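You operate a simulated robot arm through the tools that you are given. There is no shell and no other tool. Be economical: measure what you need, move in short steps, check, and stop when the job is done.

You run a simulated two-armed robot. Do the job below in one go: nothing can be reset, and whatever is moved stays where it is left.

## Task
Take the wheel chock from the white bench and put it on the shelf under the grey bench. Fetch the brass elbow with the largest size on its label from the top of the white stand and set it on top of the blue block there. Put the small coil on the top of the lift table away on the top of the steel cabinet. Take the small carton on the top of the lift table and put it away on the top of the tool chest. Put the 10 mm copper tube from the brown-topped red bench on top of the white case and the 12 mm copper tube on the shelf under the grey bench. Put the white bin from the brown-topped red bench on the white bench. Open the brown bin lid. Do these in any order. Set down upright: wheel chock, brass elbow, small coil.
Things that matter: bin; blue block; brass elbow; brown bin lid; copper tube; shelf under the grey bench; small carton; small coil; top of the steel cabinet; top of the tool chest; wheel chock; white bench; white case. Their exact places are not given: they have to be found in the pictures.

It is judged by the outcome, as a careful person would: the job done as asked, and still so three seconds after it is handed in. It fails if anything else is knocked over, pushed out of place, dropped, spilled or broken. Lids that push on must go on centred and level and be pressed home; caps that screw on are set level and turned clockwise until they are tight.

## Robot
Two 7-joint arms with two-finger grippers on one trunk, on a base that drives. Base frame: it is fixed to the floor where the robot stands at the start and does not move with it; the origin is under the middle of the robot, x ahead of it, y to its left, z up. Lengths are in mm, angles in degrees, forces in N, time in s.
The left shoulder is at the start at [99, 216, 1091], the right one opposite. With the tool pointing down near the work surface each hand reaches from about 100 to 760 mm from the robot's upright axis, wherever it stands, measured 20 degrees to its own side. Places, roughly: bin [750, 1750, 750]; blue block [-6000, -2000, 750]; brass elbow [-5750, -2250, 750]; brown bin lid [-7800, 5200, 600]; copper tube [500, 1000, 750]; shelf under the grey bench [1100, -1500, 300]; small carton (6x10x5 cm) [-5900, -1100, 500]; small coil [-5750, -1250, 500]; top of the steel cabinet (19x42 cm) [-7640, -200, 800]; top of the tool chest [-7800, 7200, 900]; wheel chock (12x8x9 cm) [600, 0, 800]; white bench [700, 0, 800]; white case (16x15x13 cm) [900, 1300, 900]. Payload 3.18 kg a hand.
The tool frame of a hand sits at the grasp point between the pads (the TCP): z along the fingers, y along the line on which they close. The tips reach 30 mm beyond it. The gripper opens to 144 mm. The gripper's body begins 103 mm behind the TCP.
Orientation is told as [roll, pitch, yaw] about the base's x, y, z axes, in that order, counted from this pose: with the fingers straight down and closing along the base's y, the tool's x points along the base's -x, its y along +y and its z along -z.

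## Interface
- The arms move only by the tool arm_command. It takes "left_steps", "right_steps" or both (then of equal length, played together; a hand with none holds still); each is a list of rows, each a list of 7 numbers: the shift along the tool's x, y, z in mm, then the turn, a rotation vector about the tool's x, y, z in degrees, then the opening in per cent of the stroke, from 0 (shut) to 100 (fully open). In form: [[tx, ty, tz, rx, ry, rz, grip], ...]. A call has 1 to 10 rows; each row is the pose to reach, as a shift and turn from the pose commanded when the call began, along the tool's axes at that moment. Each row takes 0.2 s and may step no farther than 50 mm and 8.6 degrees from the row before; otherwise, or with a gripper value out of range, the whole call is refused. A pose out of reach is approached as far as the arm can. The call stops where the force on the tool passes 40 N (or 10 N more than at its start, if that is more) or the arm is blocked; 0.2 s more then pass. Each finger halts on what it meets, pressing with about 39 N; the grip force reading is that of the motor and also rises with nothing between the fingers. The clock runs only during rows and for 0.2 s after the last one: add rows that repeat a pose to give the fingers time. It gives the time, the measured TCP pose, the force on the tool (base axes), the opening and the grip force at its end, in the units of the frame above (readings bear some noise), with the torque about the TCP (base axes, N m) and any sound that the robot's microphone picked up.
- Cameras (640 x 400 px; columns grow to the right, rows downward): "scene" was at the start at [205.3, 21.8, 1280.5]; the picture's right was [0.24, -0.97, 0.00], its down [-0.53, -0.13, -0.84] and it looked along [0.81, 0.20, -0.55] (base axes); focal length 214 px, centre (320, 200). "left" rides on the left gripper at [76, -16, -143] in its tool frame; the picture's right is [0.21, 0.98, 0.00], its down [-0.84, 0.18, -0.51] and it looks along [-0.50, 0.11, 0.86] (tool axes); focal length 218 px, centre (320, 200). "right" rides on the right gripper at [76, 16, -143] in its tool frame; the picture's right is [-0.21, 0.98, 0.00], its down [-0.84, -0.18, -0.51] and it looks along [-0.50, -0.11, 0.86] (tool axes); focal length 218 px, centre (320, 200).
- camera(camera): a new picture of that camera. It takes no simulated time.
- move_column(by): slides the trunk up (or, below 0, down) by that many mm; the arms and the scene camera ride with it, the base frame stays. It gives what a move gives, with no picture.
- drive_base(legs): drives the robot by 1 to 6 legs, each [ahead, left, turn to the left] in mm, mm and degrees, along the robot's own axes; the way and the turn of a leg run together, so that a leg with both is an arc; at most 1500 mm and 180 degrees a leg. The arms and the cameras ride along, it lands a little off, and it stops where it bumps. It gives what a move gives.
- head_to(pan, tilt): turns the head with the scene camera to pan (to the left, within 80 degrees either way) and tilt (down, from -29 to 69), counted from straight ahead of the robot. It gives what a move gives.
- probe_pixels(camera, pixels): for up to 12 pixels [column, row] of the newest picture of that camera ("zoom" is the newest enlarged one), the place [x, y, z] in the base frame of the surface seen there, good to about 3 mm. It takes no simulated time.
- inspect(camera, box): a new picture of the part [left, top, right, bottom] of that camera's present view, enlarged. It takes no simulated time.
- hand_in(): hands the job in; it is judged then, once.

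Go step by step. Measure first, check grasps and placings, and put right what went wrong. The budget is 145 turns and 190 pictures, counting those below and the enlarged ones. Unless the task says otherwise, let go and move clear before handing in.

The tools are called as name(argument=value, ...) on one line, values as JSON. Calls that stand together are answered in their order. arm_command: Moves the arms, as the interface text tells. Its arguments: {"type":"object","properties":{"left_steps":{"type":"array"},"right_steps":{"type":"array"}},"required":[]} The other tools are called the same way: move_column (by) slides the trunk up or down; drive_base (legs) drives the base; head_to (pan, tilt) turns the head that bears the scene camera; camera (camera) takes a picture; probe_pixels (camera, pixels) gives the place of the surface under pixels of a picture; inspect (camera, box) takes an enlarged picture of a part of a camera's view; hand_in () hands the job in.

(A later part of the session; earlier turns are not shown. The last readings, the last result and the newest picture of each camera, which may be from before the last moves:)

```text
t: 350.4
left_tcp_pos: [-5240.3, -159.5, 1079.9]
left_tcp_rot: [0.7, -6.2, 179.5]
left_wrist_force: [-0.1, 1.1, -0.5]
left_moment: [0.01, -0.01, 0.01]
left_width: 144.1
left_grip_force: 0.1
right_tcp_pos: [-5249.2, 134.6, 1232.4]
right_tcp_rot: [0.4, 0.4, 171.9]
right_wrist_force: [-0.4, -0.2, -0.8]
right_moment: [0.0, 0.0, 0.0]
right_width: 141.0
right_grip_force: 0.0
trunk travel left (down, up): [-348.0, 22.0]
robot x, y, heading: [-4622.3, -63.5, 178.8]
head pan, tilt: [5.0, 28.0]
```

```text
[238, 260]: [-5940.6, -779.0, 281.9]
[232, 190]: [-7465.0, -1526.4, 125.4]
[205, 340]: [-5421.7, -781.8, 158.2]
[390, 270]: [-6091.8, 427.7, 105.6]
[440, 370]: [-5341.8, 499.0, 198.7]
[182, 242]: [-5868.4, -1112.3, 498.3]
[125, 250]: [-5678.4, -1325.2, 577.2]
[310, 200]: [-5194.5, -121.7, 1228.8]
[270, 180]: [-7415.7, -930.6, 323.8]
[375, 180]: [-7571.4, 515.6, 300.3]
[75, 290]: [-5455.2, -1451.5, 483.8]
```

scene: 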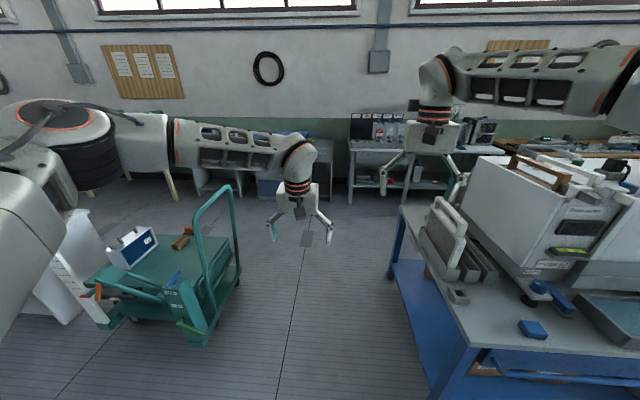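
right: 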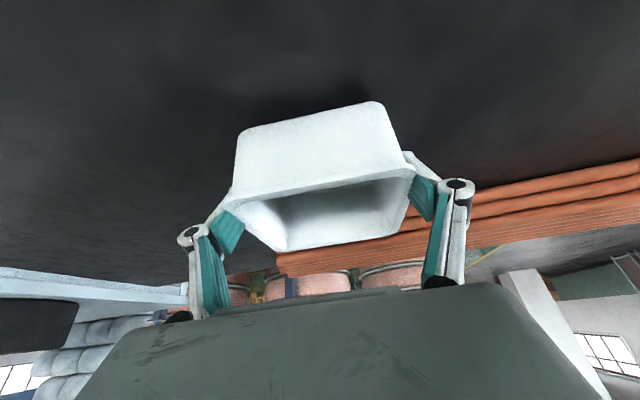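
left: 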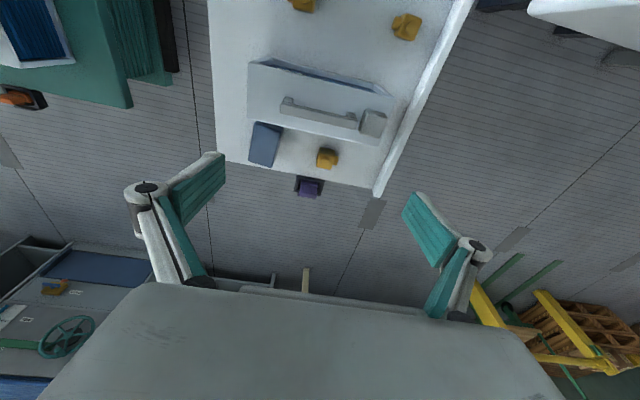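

The corridor spans y −770…+420. I drive through it, then left behind the tables, and turn to face +x behind the stand.

drive_base(legs=[[1500, 80, 0], [430, 0, 1], [0, 1450, 0], [0, 530, 0], [0, 0, -90], [0, 0, -90]])

head_to(pan=0, tilt=45)

camera(camera="scene")

```text
refused: leg 1 is longer than a leg can be; nothing moved
```

```text
t: 351.2
left_tcp_pos: [-5241.2, -158.9, 1080.2]
left_tcp_rot: [0.7, -6.2, 179.5]
left_wrist_force: [0.1, 0.1, 0.2]
left_moment: [0.0, -0.01, -0.03]
left_width: 143.9
left_grip_force: 0.0
right_tcp_pos: [-5247.6, 134.5, 1232.5]
right_tcp_rot: [0.4, 0.4, 172.0]
right_wrist_force: [-0.1, -0.1, -1.1]
right_moment: [-0.01, -0.03, -0.01]
right_width: 141.1
right_grip_force: 0.0
trunk travel left (down, up): [-348.0, 22.0]
robot x, y, heading: [-4625.0, -64.1, 178.9]
head pan, tilt: [0.0, 45.0]
```

```text
94 pictures are left
```

scene: 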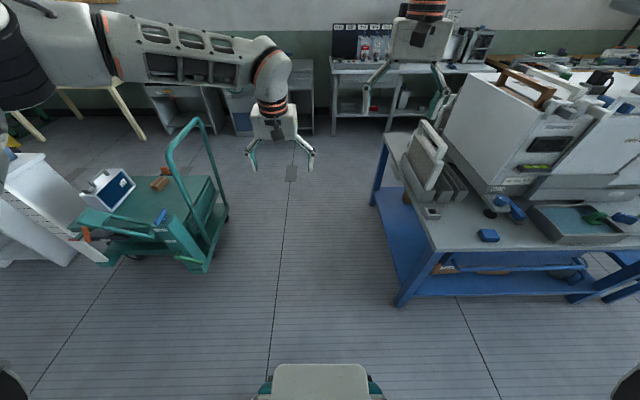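

A leg was slightly too long; I repeat with shorter legs.

drive_base(legs=[[1400, 80, 0], [530, 0, 1], [0, 1450, 0], [0, 530, 0], [0, 0, -90], [0, 0, -90]])

camera(camera="scene")

```text
t: 385.7
left_tcp_pos: [-5918.1, -1984.6, 1080.1]
left_tcp_rot: [0.7, -6.1, 1.7]
left_wrist_force: [0.3, 0.2, 0.8]
left_moment: [0.0, 0.01, 0.0]
left_width: 144.1
left_grip_force: 0.1
right_tcp_pos: [-5900.9, -2276.5, 1231.3]
right_tcp_rot: [0.5, 0.4, -5.9]
right_wrist_force: [0.1, 0.6, 0.5]
right_moment: [-0.01, 0.0, 0.05]
right_width: 141.2
right_grip_force: 0.1
trunk travel left (down, up): [-348.0, 22.0]
robot x, y, heading: [-6531.6, -2101.7, 1.1]
head pan, tilt: [0.0, 45.0]
```

```text
93 pictures are left
```

scene: 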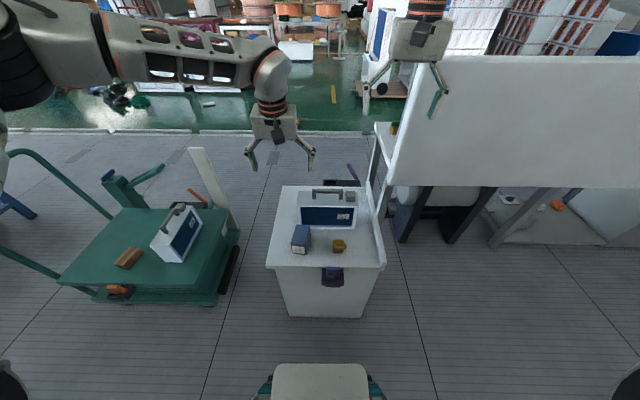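

From behind, the 16 mm elbow (339,245) and the block (300,238) are freely reachable. Zooming in and measuring.

inspect(camera="scene", box=[284, 210, 364, 260])

inspect(camera="scene", box=[90, 190, 234, 310])

camera(camera="right")

```text
8.00 times, centred on (324, 235) of scene
```

zoom: 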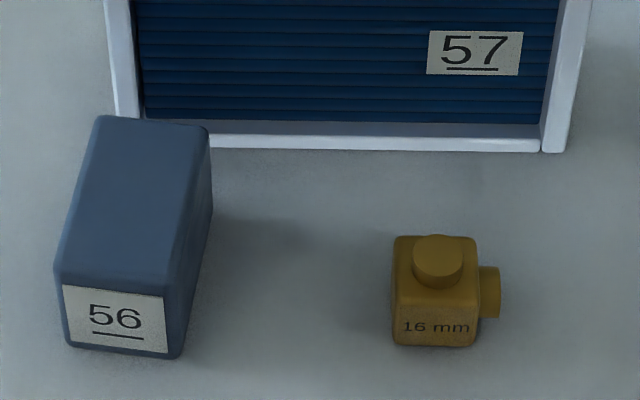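

```text
3.33 times, centred on (162, 250) of scene
```

zoom: 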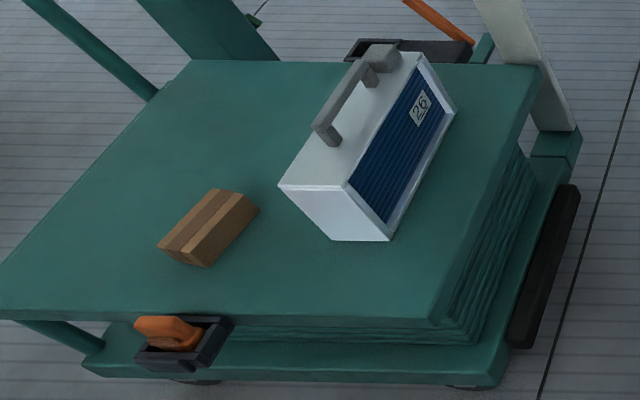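

```text
90 pictures are left
```

right: 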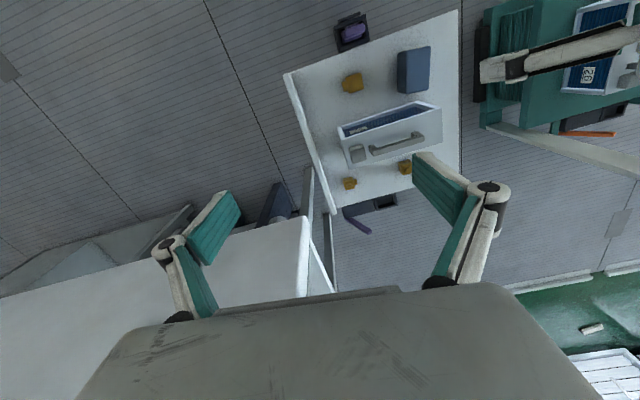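

The label clearly reads 16 mm. (Object 26 with blue fins and handle must be the small coil.) I probe the elbow and block precisely.

probe_pixels(camera="scene", pixels=[[338.75, 241.5], [334, 245], [343, 245], [334.5, 251], [342.5, 251], [346, 246], [296, 222], [309, 226], [292, 243], [304, 245], [300, 233], [330, 255]])

probe_pixels(camera="right", pixels=[[352, 82], [343, 80], [361, 78], [345, 90], [400, 55], [428, 50], [402, 88], [427, 90]])

```text
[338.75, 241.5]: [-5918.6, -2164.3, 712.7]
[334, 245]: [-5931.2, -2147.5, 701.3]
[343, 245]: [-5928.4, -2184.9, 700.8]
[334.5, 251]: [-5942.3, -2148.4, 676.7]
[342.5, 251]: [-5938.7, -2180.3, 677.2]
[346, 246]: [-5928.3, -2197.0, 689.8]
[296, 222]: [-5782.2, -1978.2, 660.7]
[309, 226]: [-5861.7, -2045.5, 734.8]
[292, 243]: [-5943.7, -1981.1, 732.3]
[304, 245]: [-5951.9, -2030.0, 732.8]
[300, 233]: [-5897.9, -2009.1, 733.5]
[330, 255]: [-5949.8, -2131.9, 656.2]
```

```text
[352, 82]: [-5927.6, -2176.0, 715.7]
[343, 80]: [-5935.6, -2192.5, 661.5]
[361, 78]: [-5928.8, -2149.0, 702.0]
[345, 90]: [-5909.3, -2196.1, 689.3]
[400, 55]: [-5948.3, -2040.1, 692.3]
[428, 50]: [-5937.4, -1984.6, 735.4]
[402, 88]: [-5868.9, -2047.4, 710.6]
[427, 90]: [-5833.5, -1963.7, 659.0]
```

Elbow spans y −2145…−2200 with its port, base z 657. I pull the right arm back, shift the base right, and use the left hand.

arm_command(right_steps=[[40, 10, 0, 0, 0, 0, 98], [80, 20, 0, 0, 0, 0, 98], [120, 30, 0, 0, 0, 0, 98], [160, 40, 0, 0, 0, 0, 98], [200, 50, 0, 0, 0, 0, 98]])

drive_base(legs=[[0, -140, -1.1]])

camera(camera="left")

```text
t: 386.9
left_tcp_pos: [-5918.2, -1982.9, 1081.1]
left_tcp_rot: [0.7, -6.1, 1.7]
left_wrist_force: [0.0, 0.3, 0.4]
left_moment: [-0.01, -0.03, -0.01]
left_width: 144.1
left_grip_force: 0.0
right_tcp_pos: [-6095.9, -2206.1, 1234.8]
right_tcp_rot: [0.4, 0.5, -5.9]
right_wrist_force: [0.0, -0.6, -0.1]
right_moment: [-0.05, 0.0, -0.02]
right_width: 141.1
right_grip_force: 0.1
trunk travel left (down, up): [-348.0, 22.0]
robot x, y, heading: [-6534.3, -2102.0, 1.2]
head pan, tilt: [0.0, 45.0]
```

```text
t: 388.8
left_tcp_pos: [-5914.0, -2133.3, 1078.3]
left_tcp_rot: [0.7, -6.2, 0.5]
left_wrist_force: [-0.5, -0.2, -0.5]
left_moment: [0.0, -0.02, -0.05]
left_width: 144.0
left_grip_force: 0.1
right_tcp_pos: [-6096.1, -2352.2, 1233.3]
right_tcp_rot: [0.4, 0.3, -7.0]
right_wrist_force: [-1.0, 0.0, 0.4]
right_moment: [0.0, 0.03, -0.03]
right_width: 141.3
right_grip_force: 0.1
trunk travel left (down, up): [-348.0, 22.0]
robot x, y, heading: [-6530.1, -2240.0, 0.1]
head pan, tilt: [0.0, 45.0]
```

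```text
89 pictures are left
```

left: 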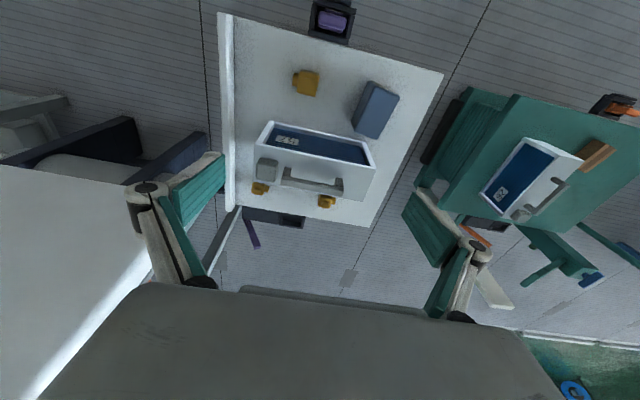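

I lower the left hand over the elbow.

arm_command(left_steps=[[6, -6, 45, 0, 0.9, 0, 70], [12, -12, 91, 0, 1.8, 0, 70], [18, -17, 137, 0, 2.7, 0, 70], [25, -23, 183, 0, 3.6, 0, 70], [31, -28, 229, 0, 4.5, 0, 70], [37, -34, 275, 0, 5.4, 0, 70], [43.5, -39, 321, 0, 6.2, 0, 70], [45, -39, 341, 0, 6.2, 0, 70]])

camera(camera="left")

```text
t: 390.6
left_tcp_pos: [-5923.0, -2167.9, 735.1]
left_tcp_rot: [0.6, 0.0, 0.6]
left_wrist_force: [-0.3, 0.3, 0.3]
left_moment: [-0.02, -0.02, -0.01]
left_width: 101.0
left_grip_force: 0.1
right_tcp_pos: [-6096.1, -2352.5, 1234.1]
right_tcp_rot: [0.4, 0.3, -7.0]
right_wrist_force: [-0.3, 0.2, -0.5]
right_moment: [0.04, 0.0, 0.0]
right_width: 141.1
right_grip_force: 0.1
trunk travel left (down, up): [-348.0, 22.0]
robot x, y, heading: [-6534.8, -2240.2, 0.2]
head pan, tilt: [0.0, 45.0]
```

```text
88 pictures are left
```

left: 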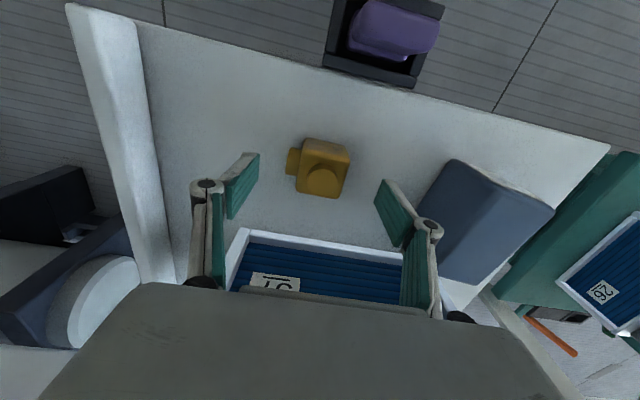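

The elbow is centred between the fingers. I descend, close and lift.

arm_command(left_steps=[[0, -2, 15, 0, 0, 0, 70], [0, -4, 30, 0, 0, 0, 70], [0, -4, 42.5, 0, 0, 0, 70], [0, -4, 42.5, 0, 0, 0, 50], [0, -4, 42.5, 0, 0, 0, 30], [0, -4, 42.5, 0, 0, 0, 10], [0, -4, 42.5, 0, 0, 0, 10]])

arm_command(left_steps=[[0, 0, -3, 0, 0, 0, 10], [0, 0, -8, 0, 0, 0, 10], [0, 0, -18, 0, 0, 0, 10], [0, 0, -35, 0, 0, 0, 10], [0, 0, -60, 0, 0, 0, 10], [0, 0, -90, 0, 0, 0, 10], [0, 0, -125, 0, 0, 0, 10]])

camera(camera="left")

```text
t: 392.2
left_tcp_pos: [-5922.5, -2172.0, 694.3]
left_tcp_rot: [0.8, 0.1, 0.6]
left_wrist_force: [1.0, 1.2, 0.7]
left_moment: [0.14, -0.02, -0.05]
left_width: 53.5
left_grip_force: 38.7
right_tcp_pos: [-6093.9, -2350.9, 1234.2]
right_tcp_rot: [0.4, 0.5, -7.0]
right_wrist_force: [-0.3, -0.9, 0.4]
right_moment: [-0.02, -0.05, -0.02]
right_width: 140.8
right_grip_force: 0.0
trunk travel left (down, up): [-348.0, 22.0]
robot x, y, heading: [-6533.0, -2239.4, 0.2]
head pan, tilt: [0.0, 45.0]
```

```text
t: 393.8
left_tcp_pos: [-5922.8, -2173.1, 818.0]
left_tcp_rot: [0.7, 0.2, 0.7]
left_wrist_force: [-1.0, 0.0, -4.0]
left_moment: [0.0, -0.03, -0.02]
left_width: 53.7
left_grip_force: 38.5
right_tcp_pos: [-6096.1, -2351.4, 1233.5]
right_tcp_rot: [0.3, 0.3, -7.0]
right_wrist_force: [0.1, 0.5, -0.3]
right_moment: [0.02, -0.02, 0.02]
right_width: 141.1
right_grip_force: 0.0
trunk travel left (down, up): [-348.0, 22.0]
robot x, y, heading: [-6532.4, -2238.7, 0.3]
head pan, tilt: [0.0, 45.0]
```

```text
87 pictures are left
```

left: 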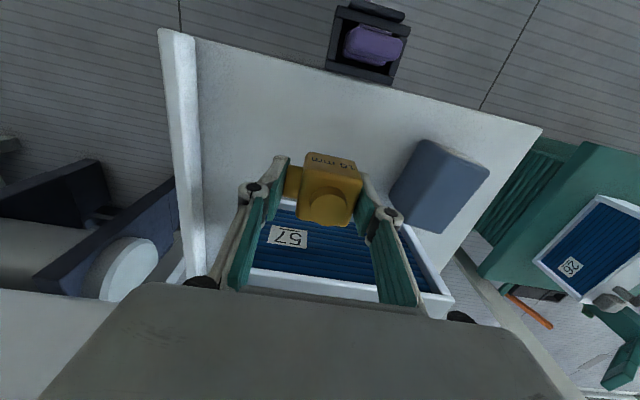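

Held. I move it above the block centre (-5900,-2013) and lower.

arm_command(left_steps=[[-6, 38, 0, 0, 0, 0, 10], [-12, 77, 0, 0, 0, 0, 10], [-18, 115, 0, 0, 0, 0, 10], [-23, 153, 0, 0, 0, 0, 10], [-23, 153, 20, 0, 0, 0, 10], [-23, 153, 36, 0, 0, 0, 10], [-23, 153, 42, 0, 0, 0, 10], [-23, 153, 44.5, 0, 0, 0, 10]])

camera(camera="left")

inspect(camera="scene", box=[260, 190, 404, 280])

```text
t: 395.6
left_tcp_pos: [-5901.4, -2019.9, 776.4]
left_tcp_rot: [0.7, 0.0, 0.7]
left_wrist_force: [0.2, 0.7, -3.6]
left_moment: [-0.01, -0.05, -0.01]
left_width: 53.7
left_grip_force: 39.1
right_tcp_pos: [-6094.9, -2351.2, 1234.6]
right_tcp_rot: [0.4, 0.5, -7.0]
right_wrist_force: [0.1, 0.7, 0.2]
right_moment: [-0.01, -0.02, 0.0]
right_width: 141.0
right_grip_force: 0.1
trunk travel left (down, up): [-348.0, 22.0]
robot x, y, heading: [-6532.9, -2239.0, -0.1]
head pan, tilt: [0.0, 45.0]
```

```text
86 pictures are left
```

left: 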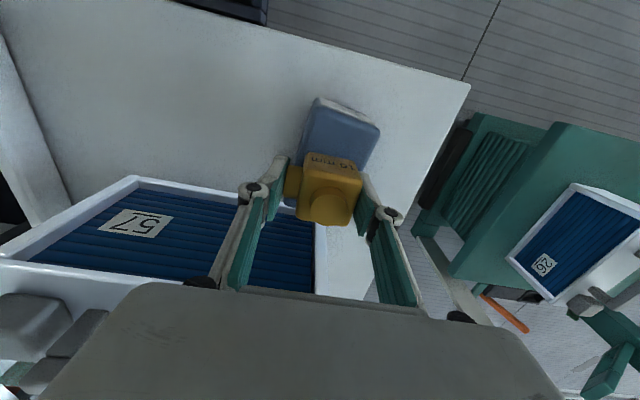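

```text
4.44 times, centred on (332, 235) of scene
```

zoom: 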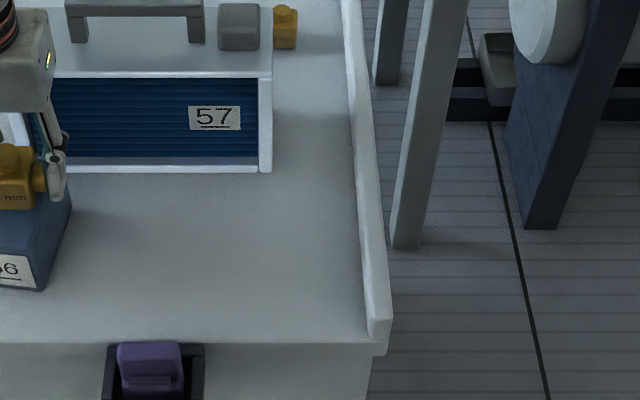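

I verify the block's outline below the held elbow.

probe_pixels(camera="left", pixels=[[303, 140], [318, 108], [376, 132], [366, 162], [335, 130], [330, 190], [305, 160], [355, 165]])

```text
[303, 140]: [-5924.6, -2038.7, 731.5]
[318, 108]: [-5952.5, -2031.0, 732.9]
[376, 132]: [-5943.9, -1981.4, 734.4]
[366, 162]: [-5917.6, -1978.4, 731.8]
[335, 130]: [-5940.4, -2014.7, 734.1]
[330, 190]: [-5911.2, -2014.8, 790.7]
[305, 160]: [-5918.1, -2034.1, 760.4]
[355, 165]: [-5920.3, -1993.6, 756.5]
```

Shift +5 mm in y, lower to contact, release and rise.

arm_command(left_steps=[[0, 5, 2, 0, 0, 0, 10], [0, 5, 4, 0, 0, 0, 10], [0, 5, 5.5, 0, 0, 0, 10], [0, 5, 5.5, 0, 0, 0, 42], [0, 5, 5.5, 0, 0, 0, 55], [0, 5, 5.5, 0, 0, 0, 55], [0, 5, -30, 0, 0, 0, 55], [0, 5, -75, 0, 0, 0, 55], [0, 5, -120, 0, 0, 0, 55], [20, 5, -160, 0, 0, 0, 55]])

camera(camera="left")

```text
t: 397.8
left_tcp_pos: [-5920.2, -2015.9, 938.1]
left_tcp_rot: [0.7, 0.1, 0.6]
left_wrist_force: [-0.5, 0.3, -0.1]
left_moment: [-0.01, -0.03, 0.03]
left_width: 79.1
left_grip_force: 0.1
right_tcp_pos: [-6096.4, -2351.5, 1234.0]
right_tcp_rot: [0.3, 0.3, -7.0]
right_wrist_force: [0.0, -0.4, -0.2]
right_moment: [0.02, -0.01, 0.04]
right_width: 141.2
right_grip_force: 0.1
trunk travel left (down, up): [-348.0, 22.0]
robot x, y, heading: [-6529.4, -2237.6, 0.1]
head pan, tilt: [0.0, 45.0]
```

```text
84 pictures are left
```

left: 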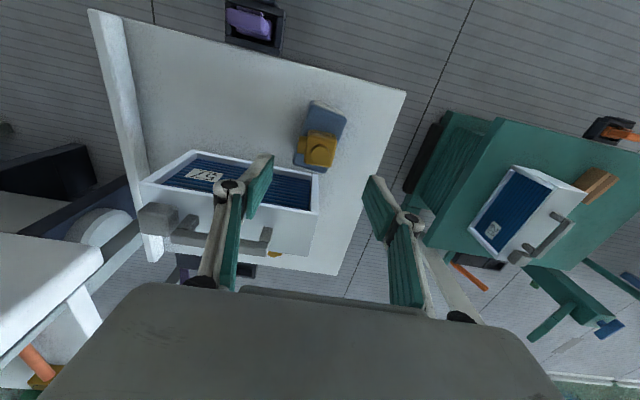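

The elbow stands upright on the blue block. Next the lift table: I drive left to face it, lower the column and look.

drive_base(legs=[[0, 1000, 0], [40, 0, 0]])

move_column(by=-200)

camera(camera="scene")

inspect(camera="scene", box=[220, 150, 460, 300])

```text
t: 407.4
left_tcp_pos: [-5876.0, -1018.4, 933.7]
left_tcp_rot: [0.7, 0.2, 0.4]
left_wrist_force: [1.3, 0.1, 0.3]
left_moment: [0.04, 0.06, 0.0]
left_width: 79.2
left_grip_force: 0.0
right_tcp_pos: [-6050.3, -1354.0, 1233.3]
right_tcp_rot: [0.5, 0.4, -7.3]
right_wrist_force: [0.6, 1.3, -0.6]
right_moment: [0.0, 0.1, 0.01]
right_width: 141.3
right_grip_force: 0.1
trunk travel left (down, up): [-348.0, 22.0]
robot x, y, heading: [-6492.1, -1241.9, -0.4]
head pan, tilt: [0.0, 45.0]
```

```text
t: 409.5
left_tcp_pos: [-5877.2, -1018.1, 738.9]
left_tcp_rot: [0.7, -0.1, 0.4]
left_wrist_force: [-0.5, -0.8, 1.3]
left_moment: [-0.03, -0.01, 0.0]
left_width: 79.3
left_grip_force: 0.1
right_tcp_pos: [-6054.6, -1353.0, 1035.0]
right_tcp_rot: [0.4, 0.2, -7.4]
right_wrist_force: [-0.1, 0.7, -0.7]
right_moment: [0.01, -0.03, 0.0]
right_width: 141.3
right_grip_force: 0.1
trunk travel left (down, up): [-148.0, 222.0]
robot x, y, heading: [-6492.3, -1244.5, -0.3]
head pan, tilt: [0.0, 45.0]
```

```text
83 pictures are left
```

scene: 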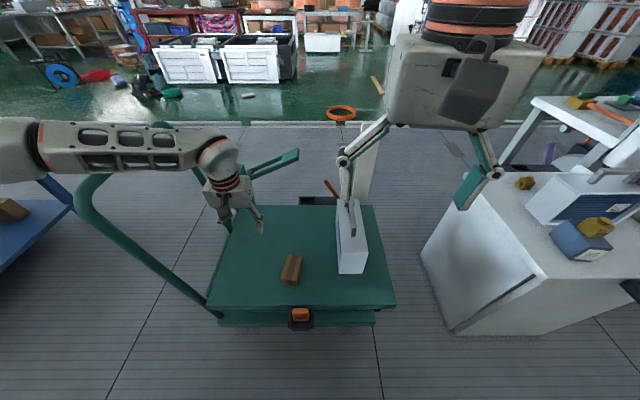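

```text
2.67 times, centred on (340, 225) of scene
```

zoom: 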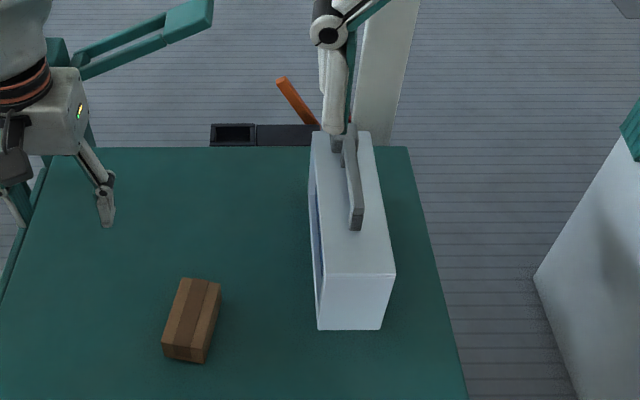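

Probing the coil's handle/top and the carton.

probe_pixels(camera="zoom", pixels=[[350, 165], [356, 222], [315, 140], [368, 138], [317, 270], [392, 268], [320, 325], [380, 325], [190, 285], [212, 290], [170, 345], [200, 350]])

camera(camera="right")

```text
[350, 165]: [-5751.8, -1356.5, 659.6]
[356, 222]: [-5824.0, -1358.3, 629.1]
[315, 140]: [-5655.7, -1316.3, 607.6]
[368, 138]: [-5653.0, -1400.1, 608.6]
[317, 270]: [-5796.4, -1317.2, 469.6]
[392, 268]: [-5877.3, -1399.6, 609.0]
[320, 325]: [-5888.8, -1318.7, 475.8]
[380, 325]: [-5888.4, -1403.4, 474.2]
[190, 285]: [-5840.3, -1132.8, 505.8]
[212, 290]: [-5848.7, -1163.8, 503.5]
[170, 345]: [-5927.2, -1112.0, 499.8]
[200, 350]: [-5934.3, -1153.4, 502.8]
```

```text
81 pictures are left
```

right: 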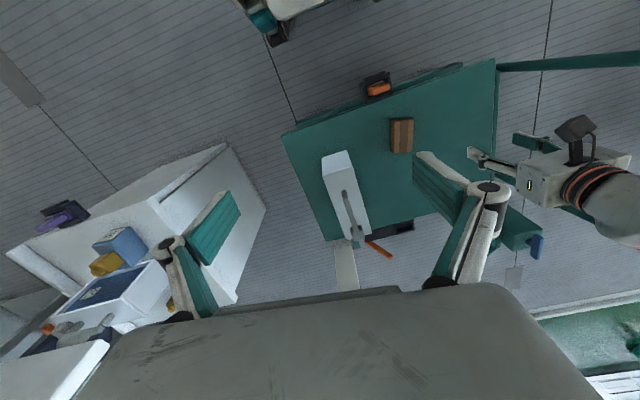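

Coil: x −5655…−5885, y −1317…−1402, top 608, handle top 660. Carton centre (−5887,−1140), top 502, turned −10°. I bring both hands above them together.

arm_command(left_steps=[[1, -12, 18, 0, 0, 1, 85], [2, -24, 36, 0, 0, 2, 85], [3, -37, 54, 0, 0, 3, 85], [4, -49, 72, 0, 0, 4, 85], [5, -61, 90, 0, 0, 5, 85], [6, -73, 107, 0, 0, 6, 85], [7, -85, 125, 0, 0, 7, 85], [8, -98, 143, 0, 0, 8, 85], [9, -110, 161, 0, 0, 9, 85], [10, -122, 179, 0, 0, 10, 85]], right_steps=[[-28, 3, 29, 0, 0, -0.7, 100], [-57, 6, 58, 0, 0, -1.5, 100], [-85, 9, 87, 0, 0, -2.2, 100], [-114, 12, 116, 0, 0, -3, 100], [-142, 15, 145, 0, 0, -3.7, 100], [-171, 19, 174, 0, 0, -4.4, 100], [-199, 22, 203, 0, 0, -5.2, 100], [-228, 25, 232, 0, 0, -5.9, 100], [-256, 28, 261, 0, 0, -6.7, 100], [-284, 31, 290, 0, 0, -7.4, 100]])

camera(camera="left")

camera(camera="right")

```text
t: 411.7
left_tcp_pos: [-5887.0, -1138.2, 553.6]
left_tcp_rot: [0.7, 0.4, -9.8]
left_wrist_force: [1.5, 0.3, -1.0]
left_moment: [-0.01, 0.03, 0.01]
left_width: 122.4
left_grip_force: 0.0
right_tcp_pos: [-5769.1, -1355.2, 739.4]
right_tcp_rot: [0.5, 0.5, 0.2]
right_wrist_force: [0.2, -0.4, 0.1]
right_moment: [0.01, 0.0, 0.01]
right_width: 144.1
right_grip_force: 0.1
trunk travel left (down, up): [-148.0, 222.0]
robot x, y, heading: [-6492.0, -1236.1, -0.3]
head pan, tilt: [0.0, 45.0]
```

```text
80 pictures are left
```

left: 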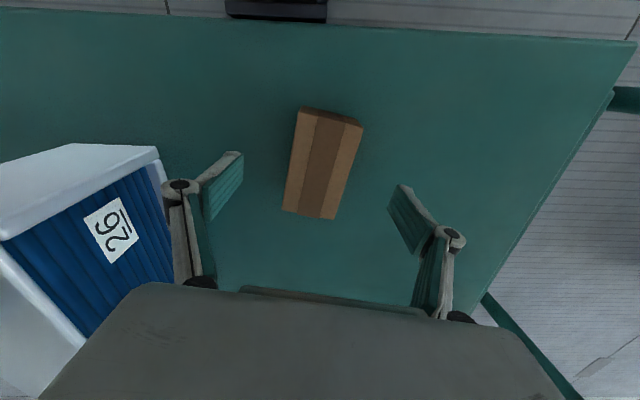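

```text
79 pictures are left
```

right: 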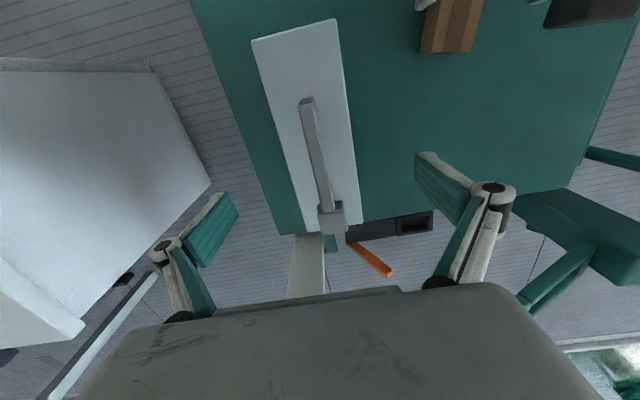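

probe_pixels(camera="left", pixels=[[300, 112], [361, 126], [286, 210], [335, 217], [322, 165], [250, 180], [400, 150]])

probe_pixels(camera="right", pixels=[[254, 45], [335, 25], [292, 228], [358, 220], [305, 105], [332, 215], [318, 150]])

```text
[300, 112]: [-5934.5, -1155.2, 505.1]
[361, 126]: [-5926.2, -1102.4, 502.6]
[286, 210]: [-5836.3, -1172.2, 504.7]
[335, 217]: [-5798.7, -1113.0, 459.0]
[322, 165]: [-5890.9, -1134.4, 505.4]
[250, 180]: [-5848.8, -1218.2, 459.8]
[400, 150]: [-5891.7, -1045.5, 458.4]
```

```text
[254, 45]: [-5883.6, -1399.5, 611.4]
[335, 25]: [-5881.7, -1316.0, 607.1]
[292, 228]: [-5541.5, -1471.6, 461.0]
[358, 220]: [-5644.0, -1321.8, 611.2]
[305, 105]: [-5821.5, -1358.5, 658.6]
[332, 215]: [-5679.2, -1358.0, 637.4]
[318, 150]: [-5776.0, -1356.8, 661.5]
```

Aligned. Both hands descend and close.

arm_command(left_steps=[[0, 0, 8, 0, 0, 0, 85], [0, 0, 16, 0, 0, 0, 85], [0, 0, 24, 0, 0, 0, 85], [0, 0, 34, 0, 0, 0, 85], [0, 0, 44, 0, 0, 0, 85], [0, 0, 54, 0, 0, 0, 85], [0, 0, 59, 0, 0, 0, 85], [0, 0, 59, 0, 0, 0, 50], [0, 0, 59, 0, 0, 0, 15], [0, 0, 59, 0, 0, 0, 15]], right_steps=[[0, -3, 25, 0, 0, 0, 100], [0, -3, 50, 0, 0, 0, 100], [0, -3, 75, 0, 0, 0, 100], [0, -3, 100, 0, 0, 0, 100], [0, -3, 125, 0, 0, 0, 100], [0, -3, 145, 0, 0, 0, 100], [0, -3, 163, 0, 0, 0, 100], [0, -3, 163, 0, 0, 0, 70], [0, -3, 163, 0, 0, 0, 35], [0, -3, 163, 0, 0, 0, 35]])

arm_command(left_steps=[[0, 0, -3, 0, 0, 0, 15], [0, 0, -8, 0, 0, 0, 15], [0, 0, -18, 0, 0, 0, 15], [0, 0, -35, 0, 0, 0, 15], [0, 0, -55, 0, 0, 0, 15], [0, 0, -80, 0, 0, 0, 15], [0, 0, -110, 0, 0, 0, 15], [0, 0, -150, 0, 0, 0, 15]], right_steps=[[0, 0, -3, 0, 0, 0, 35], [0, 0, -8, 0, 0, 0, 35], [0, 0, -18, 0, 0, 0, 35], [0, 0, -32, 0, 0, 0, 35], [0, 0, -48, 0, 0, 0, 35], [0, 0, -66, 0, 0, 0, 35], [0, 0, -86, 0, 0, 0, 35], [0, 0, -106, 0, 0, 0, 35]])

camera(camera="scene")

```text
t: 413.9
left_tcp_pos: [-5887.5, -1138.3, 497.1]
left_tcp_rot: [0.7, 0.3, -9.5]
left_wrist_force: [0.4, 0.4, 1.4]
left_moment: [-0.02, -0.01, 0.0]
left_width: 56.4
left_grip_force: 38.8
right_tcp_pos: [-5770.1, -1358.4, 578.3]
right_tcp_rot: [0.5, 0.5, 0.1]
right_wrist_force: [0.2, -2.5, -0.6]
right_moment: [-0.52, -0.64, -0.26]
right_width: 89.8
right_grip_force: 38.9
trunk travel left (down, up): [-148.0, 222.0]
robot x, y, heading: [-6490.2, -1239.8, -0.5]
head pan, tilt: [0.0, 45.0]
```

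```text
t: 415.7
left_tcp_pos: [-5886.6, -1140.7, 647.2]
left_tcp_rot: [0.7, 0.2, -9.6]
left_wrist_force: [-0.6, -0.3, 0.5]
left_moment: [0.02, -0.02, -0.01]
left_width: 56.5
left_grip_force: 38.9
right_tcp_pos: [-5771.2, -1359.4, 686.7]
right_tcp_rot: [0.5, 0.3, 0.1]
right_wrist_force: [-1.5, 0.0, -18.3]
right_moment: [0.01, 0.17, -0.01]
right_width: 89.7
right_grip_force: 39.5
trunk travel left (down, up): [-148.0, 222.0]
robot x, y, heading: [-6487.5, -1238.5, -0.2]
head pan, tilt: [0.0, 45.0]
```

```text
78 pictures are left
```

scene: 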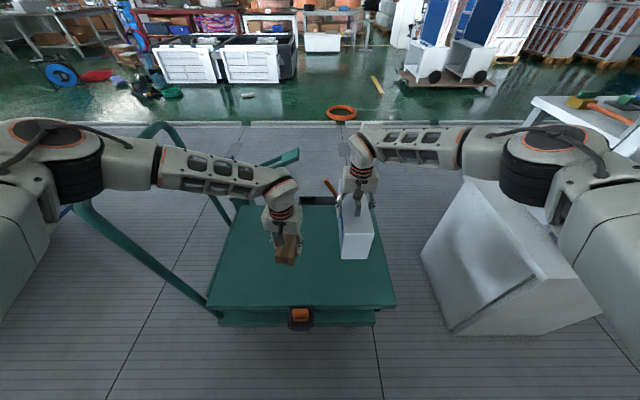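

Both are held (coil 18 N). I back away and retract/raise both hands gently, then look toward the cabinet.

drive_base(legs=[[-350, 0, 0]])

arm_command(left_steps=[[4, 3, -10, 0, 0, 0, 15], [10, 8, -30, 0, 0, 0, 15], [20, 13, -55, 0, 0, 0, 15], [30, 18, -80, 0, 0, 0, 15], [40, 23, -105, 0, 0, 0, 15], [50, 28, -130, 0, 0, 0, 15], [60, 33, -155, 0, 0, 0, 15], [70, 38, -180, 0, 0, 0, 15], [78, 42, -205, 0, 0, 0, 15], [82, 44, -215, 0, 0, 0, 15]], right_steps=[[5, 0, -8, 0, 0, 0, 35], [15, 0, -24, 0, 0, 0, 35], [30, 0, -44, 0, 0, 0, 35], [46, 0, -66, 0, 0, 0, 35], [62, 0, -88, 0, 0, 0, 35], [78, 0, -110, 0, 0, 0, 35], [94, 0, -132, 0, 0, 0, 35], [108, 0, -154, 0, 0, 0, 35], [118, 0, -170, 0, 0, 0, 35], [122, 0, -178, 0, 0, 0, 35]])

move_column(by=120)

drive_base(legs=[[0, 1250, 0], [0, 0, 90], [0, 0, 60]])

head_to(pan=30, tilt=25)

camera(camera="scene")

```text
t: 418.0
left_tcp_pos: [-6234.7, -1139.4, 644.2]
left_tcp_rot: [0.6, 0.4, -9.8]
left_wrist_force: [0.4, -0.6, -1.0]
left_moment: [-0.03, -0.06, -0.02]
left_width: 56.2
left_grip_force: 39.4
right_tcp_pos: [-6120.5, -1359.1, 683.6]
right_tcp_rot: [0.5, 0.5, -0.1]
right_wrist_force: [-0.1, 0.5, -17.6]
right_moment: [0.0, 0.18, 0.02]
right_width: 89.3
right_grip_force: 39.1
trunk travel left (down, up): [-148.0, 222.0]
robot x, y, heading: [-6842.0, -1241.4, -0.1]
head pan, tilt: [0.0, 45.0]
```

```text
t: 420.2
left_tcp_pos: [-6309.2, -1084.3, 861.0]
left_tcp_rot: [0.8, 0.4, -9.9]
left_wrist_force: [-0.3, 0.1, -0.5]
left_moment: [0.02, -0.01, -0.03]
left_width: 56.4
left_grip_force: 39.2
right_tcp_pos: [-6240.9, -1359.9, 861.2]
right_tcp_rot: [0.4, 0.5, 0.1]
right_wrist_force: [-0.5, -0.5, -18.6]
right_moment: [0.03, 0.18, 0.0]
right_width: 89.5
right_grip_force: 38.8
trunk travel left (down, up): [-148.0, 222.0]
robot x, y, heading: [-6844.3, -1235.3, -0.4]
head pan, tilt: [0.0, 45.0]
```

```text
t: 421.7
left_tcp_pos: [-6308.1, -1084.3, 978.9]
left_tcp_rot: [0.7, 0.4, -9.9]
left_wrist_force: [0.9, 0.3, -0.8]
left_moment: [-0.01, 0.0, -0.01]
left_width: 56.3
left_grip_force: 39.2
right_tcp_pos: [-6239.5, -1361.1, 980.4]
right_tcp_rot: [0.4, 0.6, 0.0]
right_wrist_force: [0.7, -0.5, -19.9]
right_moment: [0.02, 0.22, 0.0]
right_width: 89.4
right_grip_force: 38.7
trunk travel left (down, up): [-268.0, 102.0]
robot x, y, heading: [-6840.4, -1235.0, -0.4]
head pan, tilt: [0.0, 45.0]
```

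```text
t: 439.4
left_tcp_pos: [-7370.6, 156.1, 982.8]
left_tcp_rot: [0.8, 0.3, 140.1]
left_wrist_force: [0.9, 0.7, -0.4]
left_moment: [-0.03, 0.03, 0.0]
left_width: 56.5
left_grip_force: 38.7
right_tcp_pos: [-7288.0, 428.8, 983.1]
right_tcp_rot: [0.3, 0.8, 149.5]
right_wrist_force: [24.3, 16.5, -8.6]
right_moment: [1.42, -1.87, -2.84]
right_width: 93.1
right_grip_force: 38.8
trunk travel left (down, up): [-268.0, 102.0]
robot x, y, heading: [-6835.0, 20.6, 149.2]
head pan, tilt: [0.0, 45.0]
```

```text
t: 440.4
left_tcp_pos: [-7371.0, 155.9, 982.4]
left_tcp_rot: [0.8, 0.3, 140.1]
left_wrist_force: [0.0, 0.2, -0.6]
left_moment: [0.01, -0.01, 0.0]
left_width: 56.2
left_grip_force: 39.1
right_tcp_pos: [-7288.0, 431.2, 981.5]
right_tcp_rot: [-0.1, 0.9, 149.2]
right_wrist_force: [17.2, 11.9, -4.5]
right_moment: [0.79, -0.99, -2.29]
right_width: 92.0
right_grip_force: 39.1
trunk travel left (down, up): [-268.0, 102.0]
robot x, y, heading: [-6833.4, 20.5, 149.6]
head pan, tilt: [30.0, 25.0]
```

```text
77 pictures are left
```

scene: 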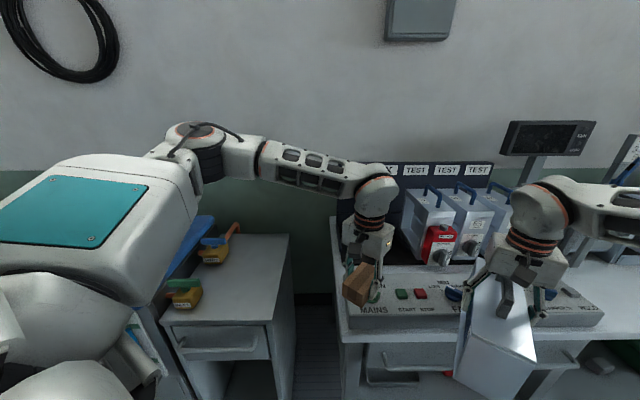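

The right hand shows a side force: the coil touched the console while turning. I reverse the turn a little, back away and check.

drive_base(legs=[[0, 0, -8], [-250, 0, 0]])

camera(camera="scene")

camera(camera="right")

```text
t: 442.8
left_tcp_pos: [-7152.4, 71.9, 981.2]
left_tcp_rot: [0.6, 0.3, 132.1]
left_wrist_force: [0.3, -1.0, 0.5]
left_moment: [0.01, 0.01, -0.03]
left_width: 56.3
left_grip_force: 38.9
right_tcp_pos: [-7031.9, 333.1, 979.8]
right_tcp_rot: [0.2, 0.8, 141.5]
right_wrist_force: [0.2, 0.2, -18.3]
right_moment: [-0.18, -0.2, 0.03]
right_width: 89.6
right_grip_force: 39.4
trunk travel left (down, up): [-268.0, 102.0]
robot x, y, heading: [-6639.5, -136.1, 141.3]
head pan, tilt: [30.0, 25.0]
```

```text
76 pictures are left
```

scene: 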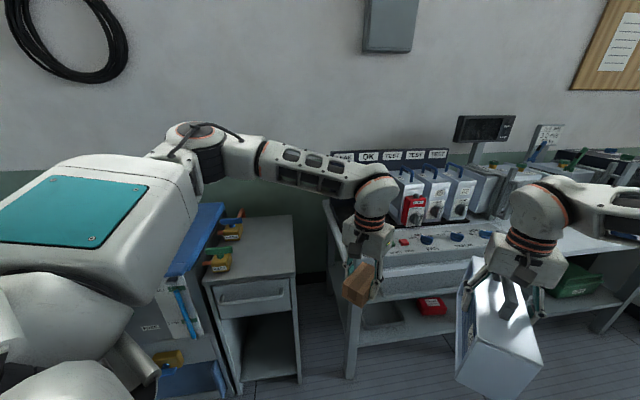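

```text
75 pictures are left
```

right: 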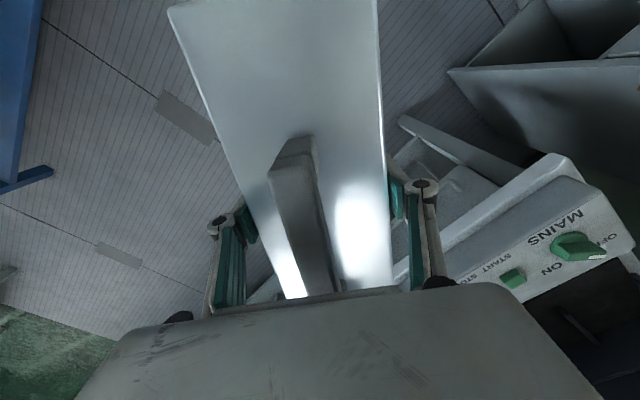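

Coil still held and the console looks unmoved. The steel cabinet is at (250,250); I probe its top.

probe_pixels(camera="scene", pixels=[[212, 283], [292, 272], [288, 220], [240, 222], [262, 245], [230, 232], [220, 258], [345, 240], [215, 215], [340, 300]])

inspect(camera="scene", box=[140, 190, 364, 330])

```text
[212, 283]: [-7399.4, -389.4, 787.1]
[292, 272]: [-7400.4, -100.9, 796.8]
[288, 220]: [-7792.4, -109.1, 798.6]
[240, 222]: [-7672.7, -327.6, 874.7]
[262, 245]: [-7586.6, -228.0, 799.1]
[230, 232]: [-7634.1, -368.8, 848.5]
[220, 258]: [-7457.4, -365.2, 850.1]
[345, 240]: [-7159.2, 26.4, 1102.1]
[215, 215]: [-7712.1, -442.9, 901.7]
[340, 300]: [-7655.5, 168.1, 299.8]
```

```text
2.86 times, centred on (252, 260) of scene
```

zoom: 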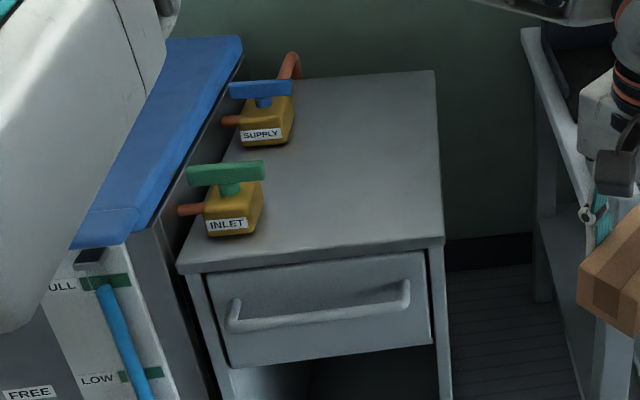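

The free strip of the cabinet top is x −7400…−7800, y ≈ −105…−300 at z 799, so the coil fits with the robot heading −x. I back up, turn to 180° and approach.

drive_base(legs=[[-150, 0, 0], [0, 0, 38.7], [0, 95, 0], [250, 0, 0]])

head_to(pan=-5, tilt=40)

camera(camera="scene")

```text
t: 448.5
left_tcp_pos: [-7303.1, -485.4, 980.9]
left_tcp_rot: [0.7, 0.5, 171.1]
left_wrist_force: [-0.8, -1.1, 0.1]
left_moment: [-0.01, -0.06, 0.0]
left_width: 56.2
left_grip_force: 39.3
right_tcp_pos: [-7372.6, -207.2, 980.8]
right_tcp_rot: [0.1, 0.9, -179.5]
right_wrist_force: [-1.4, -0.1, -19.0]
right_moment: [0.01, -0.35, 0.0]
right_width: 89.5
right_grip_force: 39.0
trunk travel left (down, up): [-268.0, 102.0]
robot x, y, heading: [-6770.7, -327.2, -179.4]
head pan, tilt: [30.0, 25.0]
```

```text
t: 449.5
left_tcp_pos: [-7303.0, -486.1, 981.1]
left_tcp_rot: [0.7, 0.3, 171.0]
left_wrist_force: [-0.3, 0.0, 1.2]
left_moment: [0.01, 0.0, 0.02]
left_width: 56.5
left_grip_force: 38.9
right_tcp_pos: [-7371.8, -208.3, 980.4]
right_tcp_rot: [0.1, 0.9, -179.5]
right_wrist_force: [0.5, 0.2, -19.4]
right_moment: [0.01, -0.33, -0.04]
right_width: 89.4
right_grip_force: 39.1
trunk travel left (down, up): [-268.0, 102.0]
robot x, y, heading: [-6766.7, -327.4, -179.4]
head pan, tilt: [-5.0, 40.0]
```

```text
73 pictures are left
```

scene: 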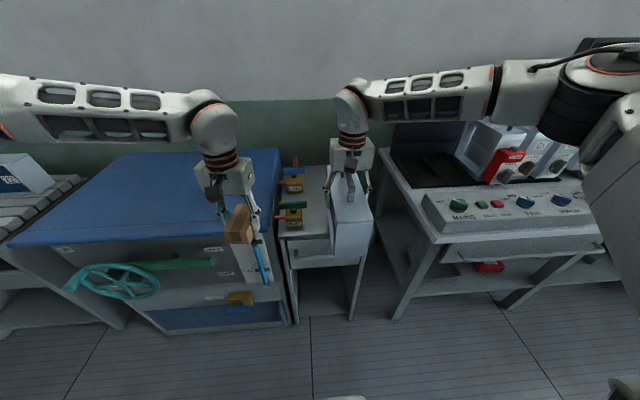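

Clear path. I drive 193 mm forward and check.

drive_base(legs=[[193, -11, -0.6]])

inspect(camera="scene", box=[250, 130, 426, 240])

camera(camera="right")

```text
t: 451.1
left_tcp_pos: [-7498.2, -469.6, 981.3]
left_tcp_rot: [0.8, 0.4, 170.4]
left_wrist_force: [-0.3, -0.1, -0.7]
left_moment: [0.0, -0.07, 0.01]
left_width: 56.4
left_grip_force: 39.3
right_tcp_pos: [-7565.2, -190.6, 980.3]
right_tcp_rot: [0.1, 0.8, 179.7]
right_wrist_force: [-0.8, 1.1, -18.9]
right_moment: [-0.05, -0.31, -0.01]
right_width: 89.4
right_grip_force: 39.7
trunk travel left (down, up): [-268.0, 102.0]
robot x, y, heading: [-6962.1, -318.2, 179.8]
head pan, tilt: [-5.0, 40.0]
```

```text
3.64 times, centred on (338, 185) of scene
```

zoom: 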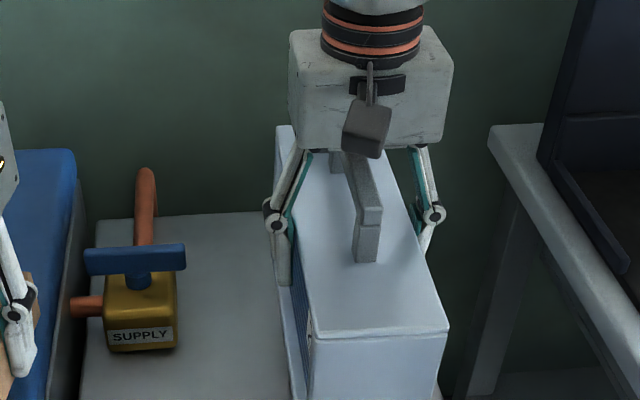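

```text
71 pictures are left
```

right: 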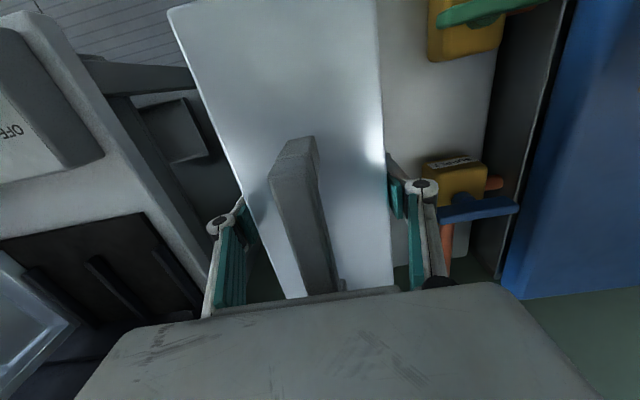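

I probe the coil's outline against the cabinet top's right edge.

probe_pixels(camera="zoom", pixels=[[316, 336], [443, 328], [280, 132], [320, 390], [436, 390], [400, 200], [250, 300], [172, 330], [165, 290]])

probe_pixels(camera="right", pixels=[[172, 10], [374, 8], [390, 280], [280, 280], [410, 100], [470, 200]])

```text
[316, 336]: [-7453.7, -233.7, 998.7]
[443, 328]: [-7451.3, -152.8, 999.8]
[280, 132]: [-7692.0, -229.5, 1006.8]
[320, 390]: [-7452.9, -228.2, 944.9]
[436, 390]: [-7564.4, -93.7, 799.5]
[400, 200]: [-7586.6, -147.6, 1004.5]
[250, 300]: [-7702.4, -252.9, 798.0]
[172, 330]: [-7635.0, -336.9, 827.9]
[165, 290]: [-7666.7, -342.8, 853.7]
```

```text
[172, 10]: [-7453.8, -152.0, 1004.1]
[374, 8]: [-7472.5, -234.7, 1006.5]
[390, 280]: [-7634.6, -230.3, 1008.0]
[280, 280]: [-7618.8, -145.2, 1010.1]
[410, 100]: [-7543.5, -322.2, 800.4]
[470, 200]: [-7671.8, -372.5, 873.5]
```

Coil lies over the free strip (y −148…−234). I lower it slowly to contact.

arm_command(right_steps=[[0, 0, 12, 0, 0, 0, 35], [0, 0, 26, 0, 0, 0, 35], [0, 0, 38, 0, 0, 0, 35], [0, 0, 45, 0, 0, 0, 35], [0, 0, 49, 0, 0, 0, 35], [0, 0, 52, 0, 0, 0, 35], [0, 0, 54, 0, 0, 0, 35], [0, 0, 56, 0, 0, 0, 35]])

```text
t: 452.9
left_tcp_pos: [-7497.8, -469.9, 982.0]
left_tcp_rot: [0.8, 0.3, 170.4]
left_wrist_force: [0.2, -0.1, 0.8]
left_moment: [0.05, 0.01, 0.0]
left_width: 56.2
left_grip_force: 38.8
right_tcp_pos: [-7562.5, -191.3, 926.0]
right_tcp_rot: [0.0, 0.8, 179.7]
right_wrist_force: [-1.6, -1.9, -9.6]
right_moment: [0.32, -1.1, 0.01]
right_width: 89.9
right_grip_force: 39.1
trunk travel left (down, up): [-268.0, 102.0]
robot x, y, heading: [-6967.6, -312.8, 179.8]
head pan, tilt: [-5.0, 40.0]
```

Near edge touches. I lower a few mm more, then open slowly and rise.

arm_command(right_steps=[[0, 0, 1.5, 0, 0, 0, 35], [0, 0, 3, 0, 0, 0, 35], [0, 0, 4, 0, 0, 0, 35], [0, 0, 4, 0, 0, 0, 61], [0, 0, 4, 0, 0, 0, 63], [0, 0, 4, 0, 0, 0, 66], [0, 0, 4, 0, 0, 0, 75], [0, 0, 4, 0, 0, 0, 82], [0, 0, 4, 0, 0, 0, 82]])

arm_command(right_steps=[[0, 0, -20, 0, 0, 0, 82], [0, 0, -50, 0, 0, 0, 82], [0, 0, -90, 0, 0, 0, 82], [0, 0, -130, 0, 0, 0, 82], [0, 0, -165, 0, 0, 0, 82]])

camera(camera="scene")

```text
t: 454.9
left_tcp_pos: [-7497.3, -469.9, 981.9]
left_tcp_rot: [0.6, 0.4, 170.3]
left_wrist_force: [0.3, -1.6, -0.6]
left_moment: [0.0, 0.04, 0.02]
left_width: 56.7
left_grip_force: 38.9
right_tcp_pos: [-7561.3, -189.7, 921.8]
right_tcp_rot: [0.0, 0.7, 179.7]
right_wrist_force: [-0.1, 0.4, -0.9]
right_moment: [0.0, 0.01, -0.03]
right_width: 118.1
right_grip_force: 0.1
trunk travel left (down, up): [-268.0, 102.0]
robot x, y, heading: [-6969.3, -315.5, 179.6]
head pan, tilt: [-5.0, 40.0]
```

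```text
t: 456.1
left_tcp_pos: [-7495.6, -469.2, 982.1]
left_tcp_rot: [0.7, 0.2, 170.4]
left_wrist_force: [-0.1, 0.7, -0.2]
left_moment: [-0.01, 0.02, -0.02]
left_width: 56.8
left_grip_force: 39.2
right_tcp_pos: [-7564.7, -190.0, 1087.9]
right_tcp_rot: [-0.1, 0.8, 179.7]
right_wrist_force: [0.1, 0.2, -0.4]
right_moment: [0.06, 0.02, -0.01]
right_width: 118.1
right_grip_force: 0.0
trunk travel left (down, up): [-268.0, 102.0]
robot x, y, heading: [-6961.6, -315.8, 179.6]
head pan, tilt: [-5.0, 40.0]
```

```text
70 pictures are left
```

scene: 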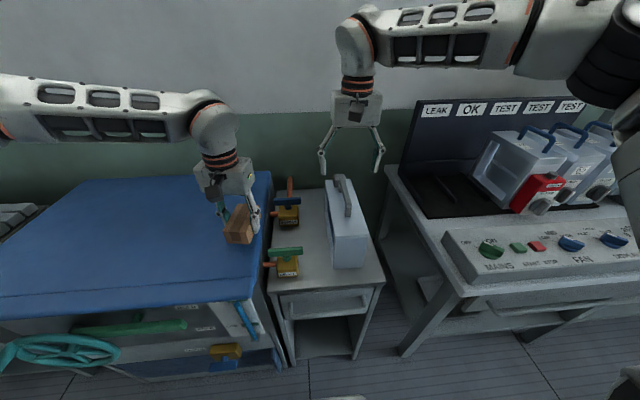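

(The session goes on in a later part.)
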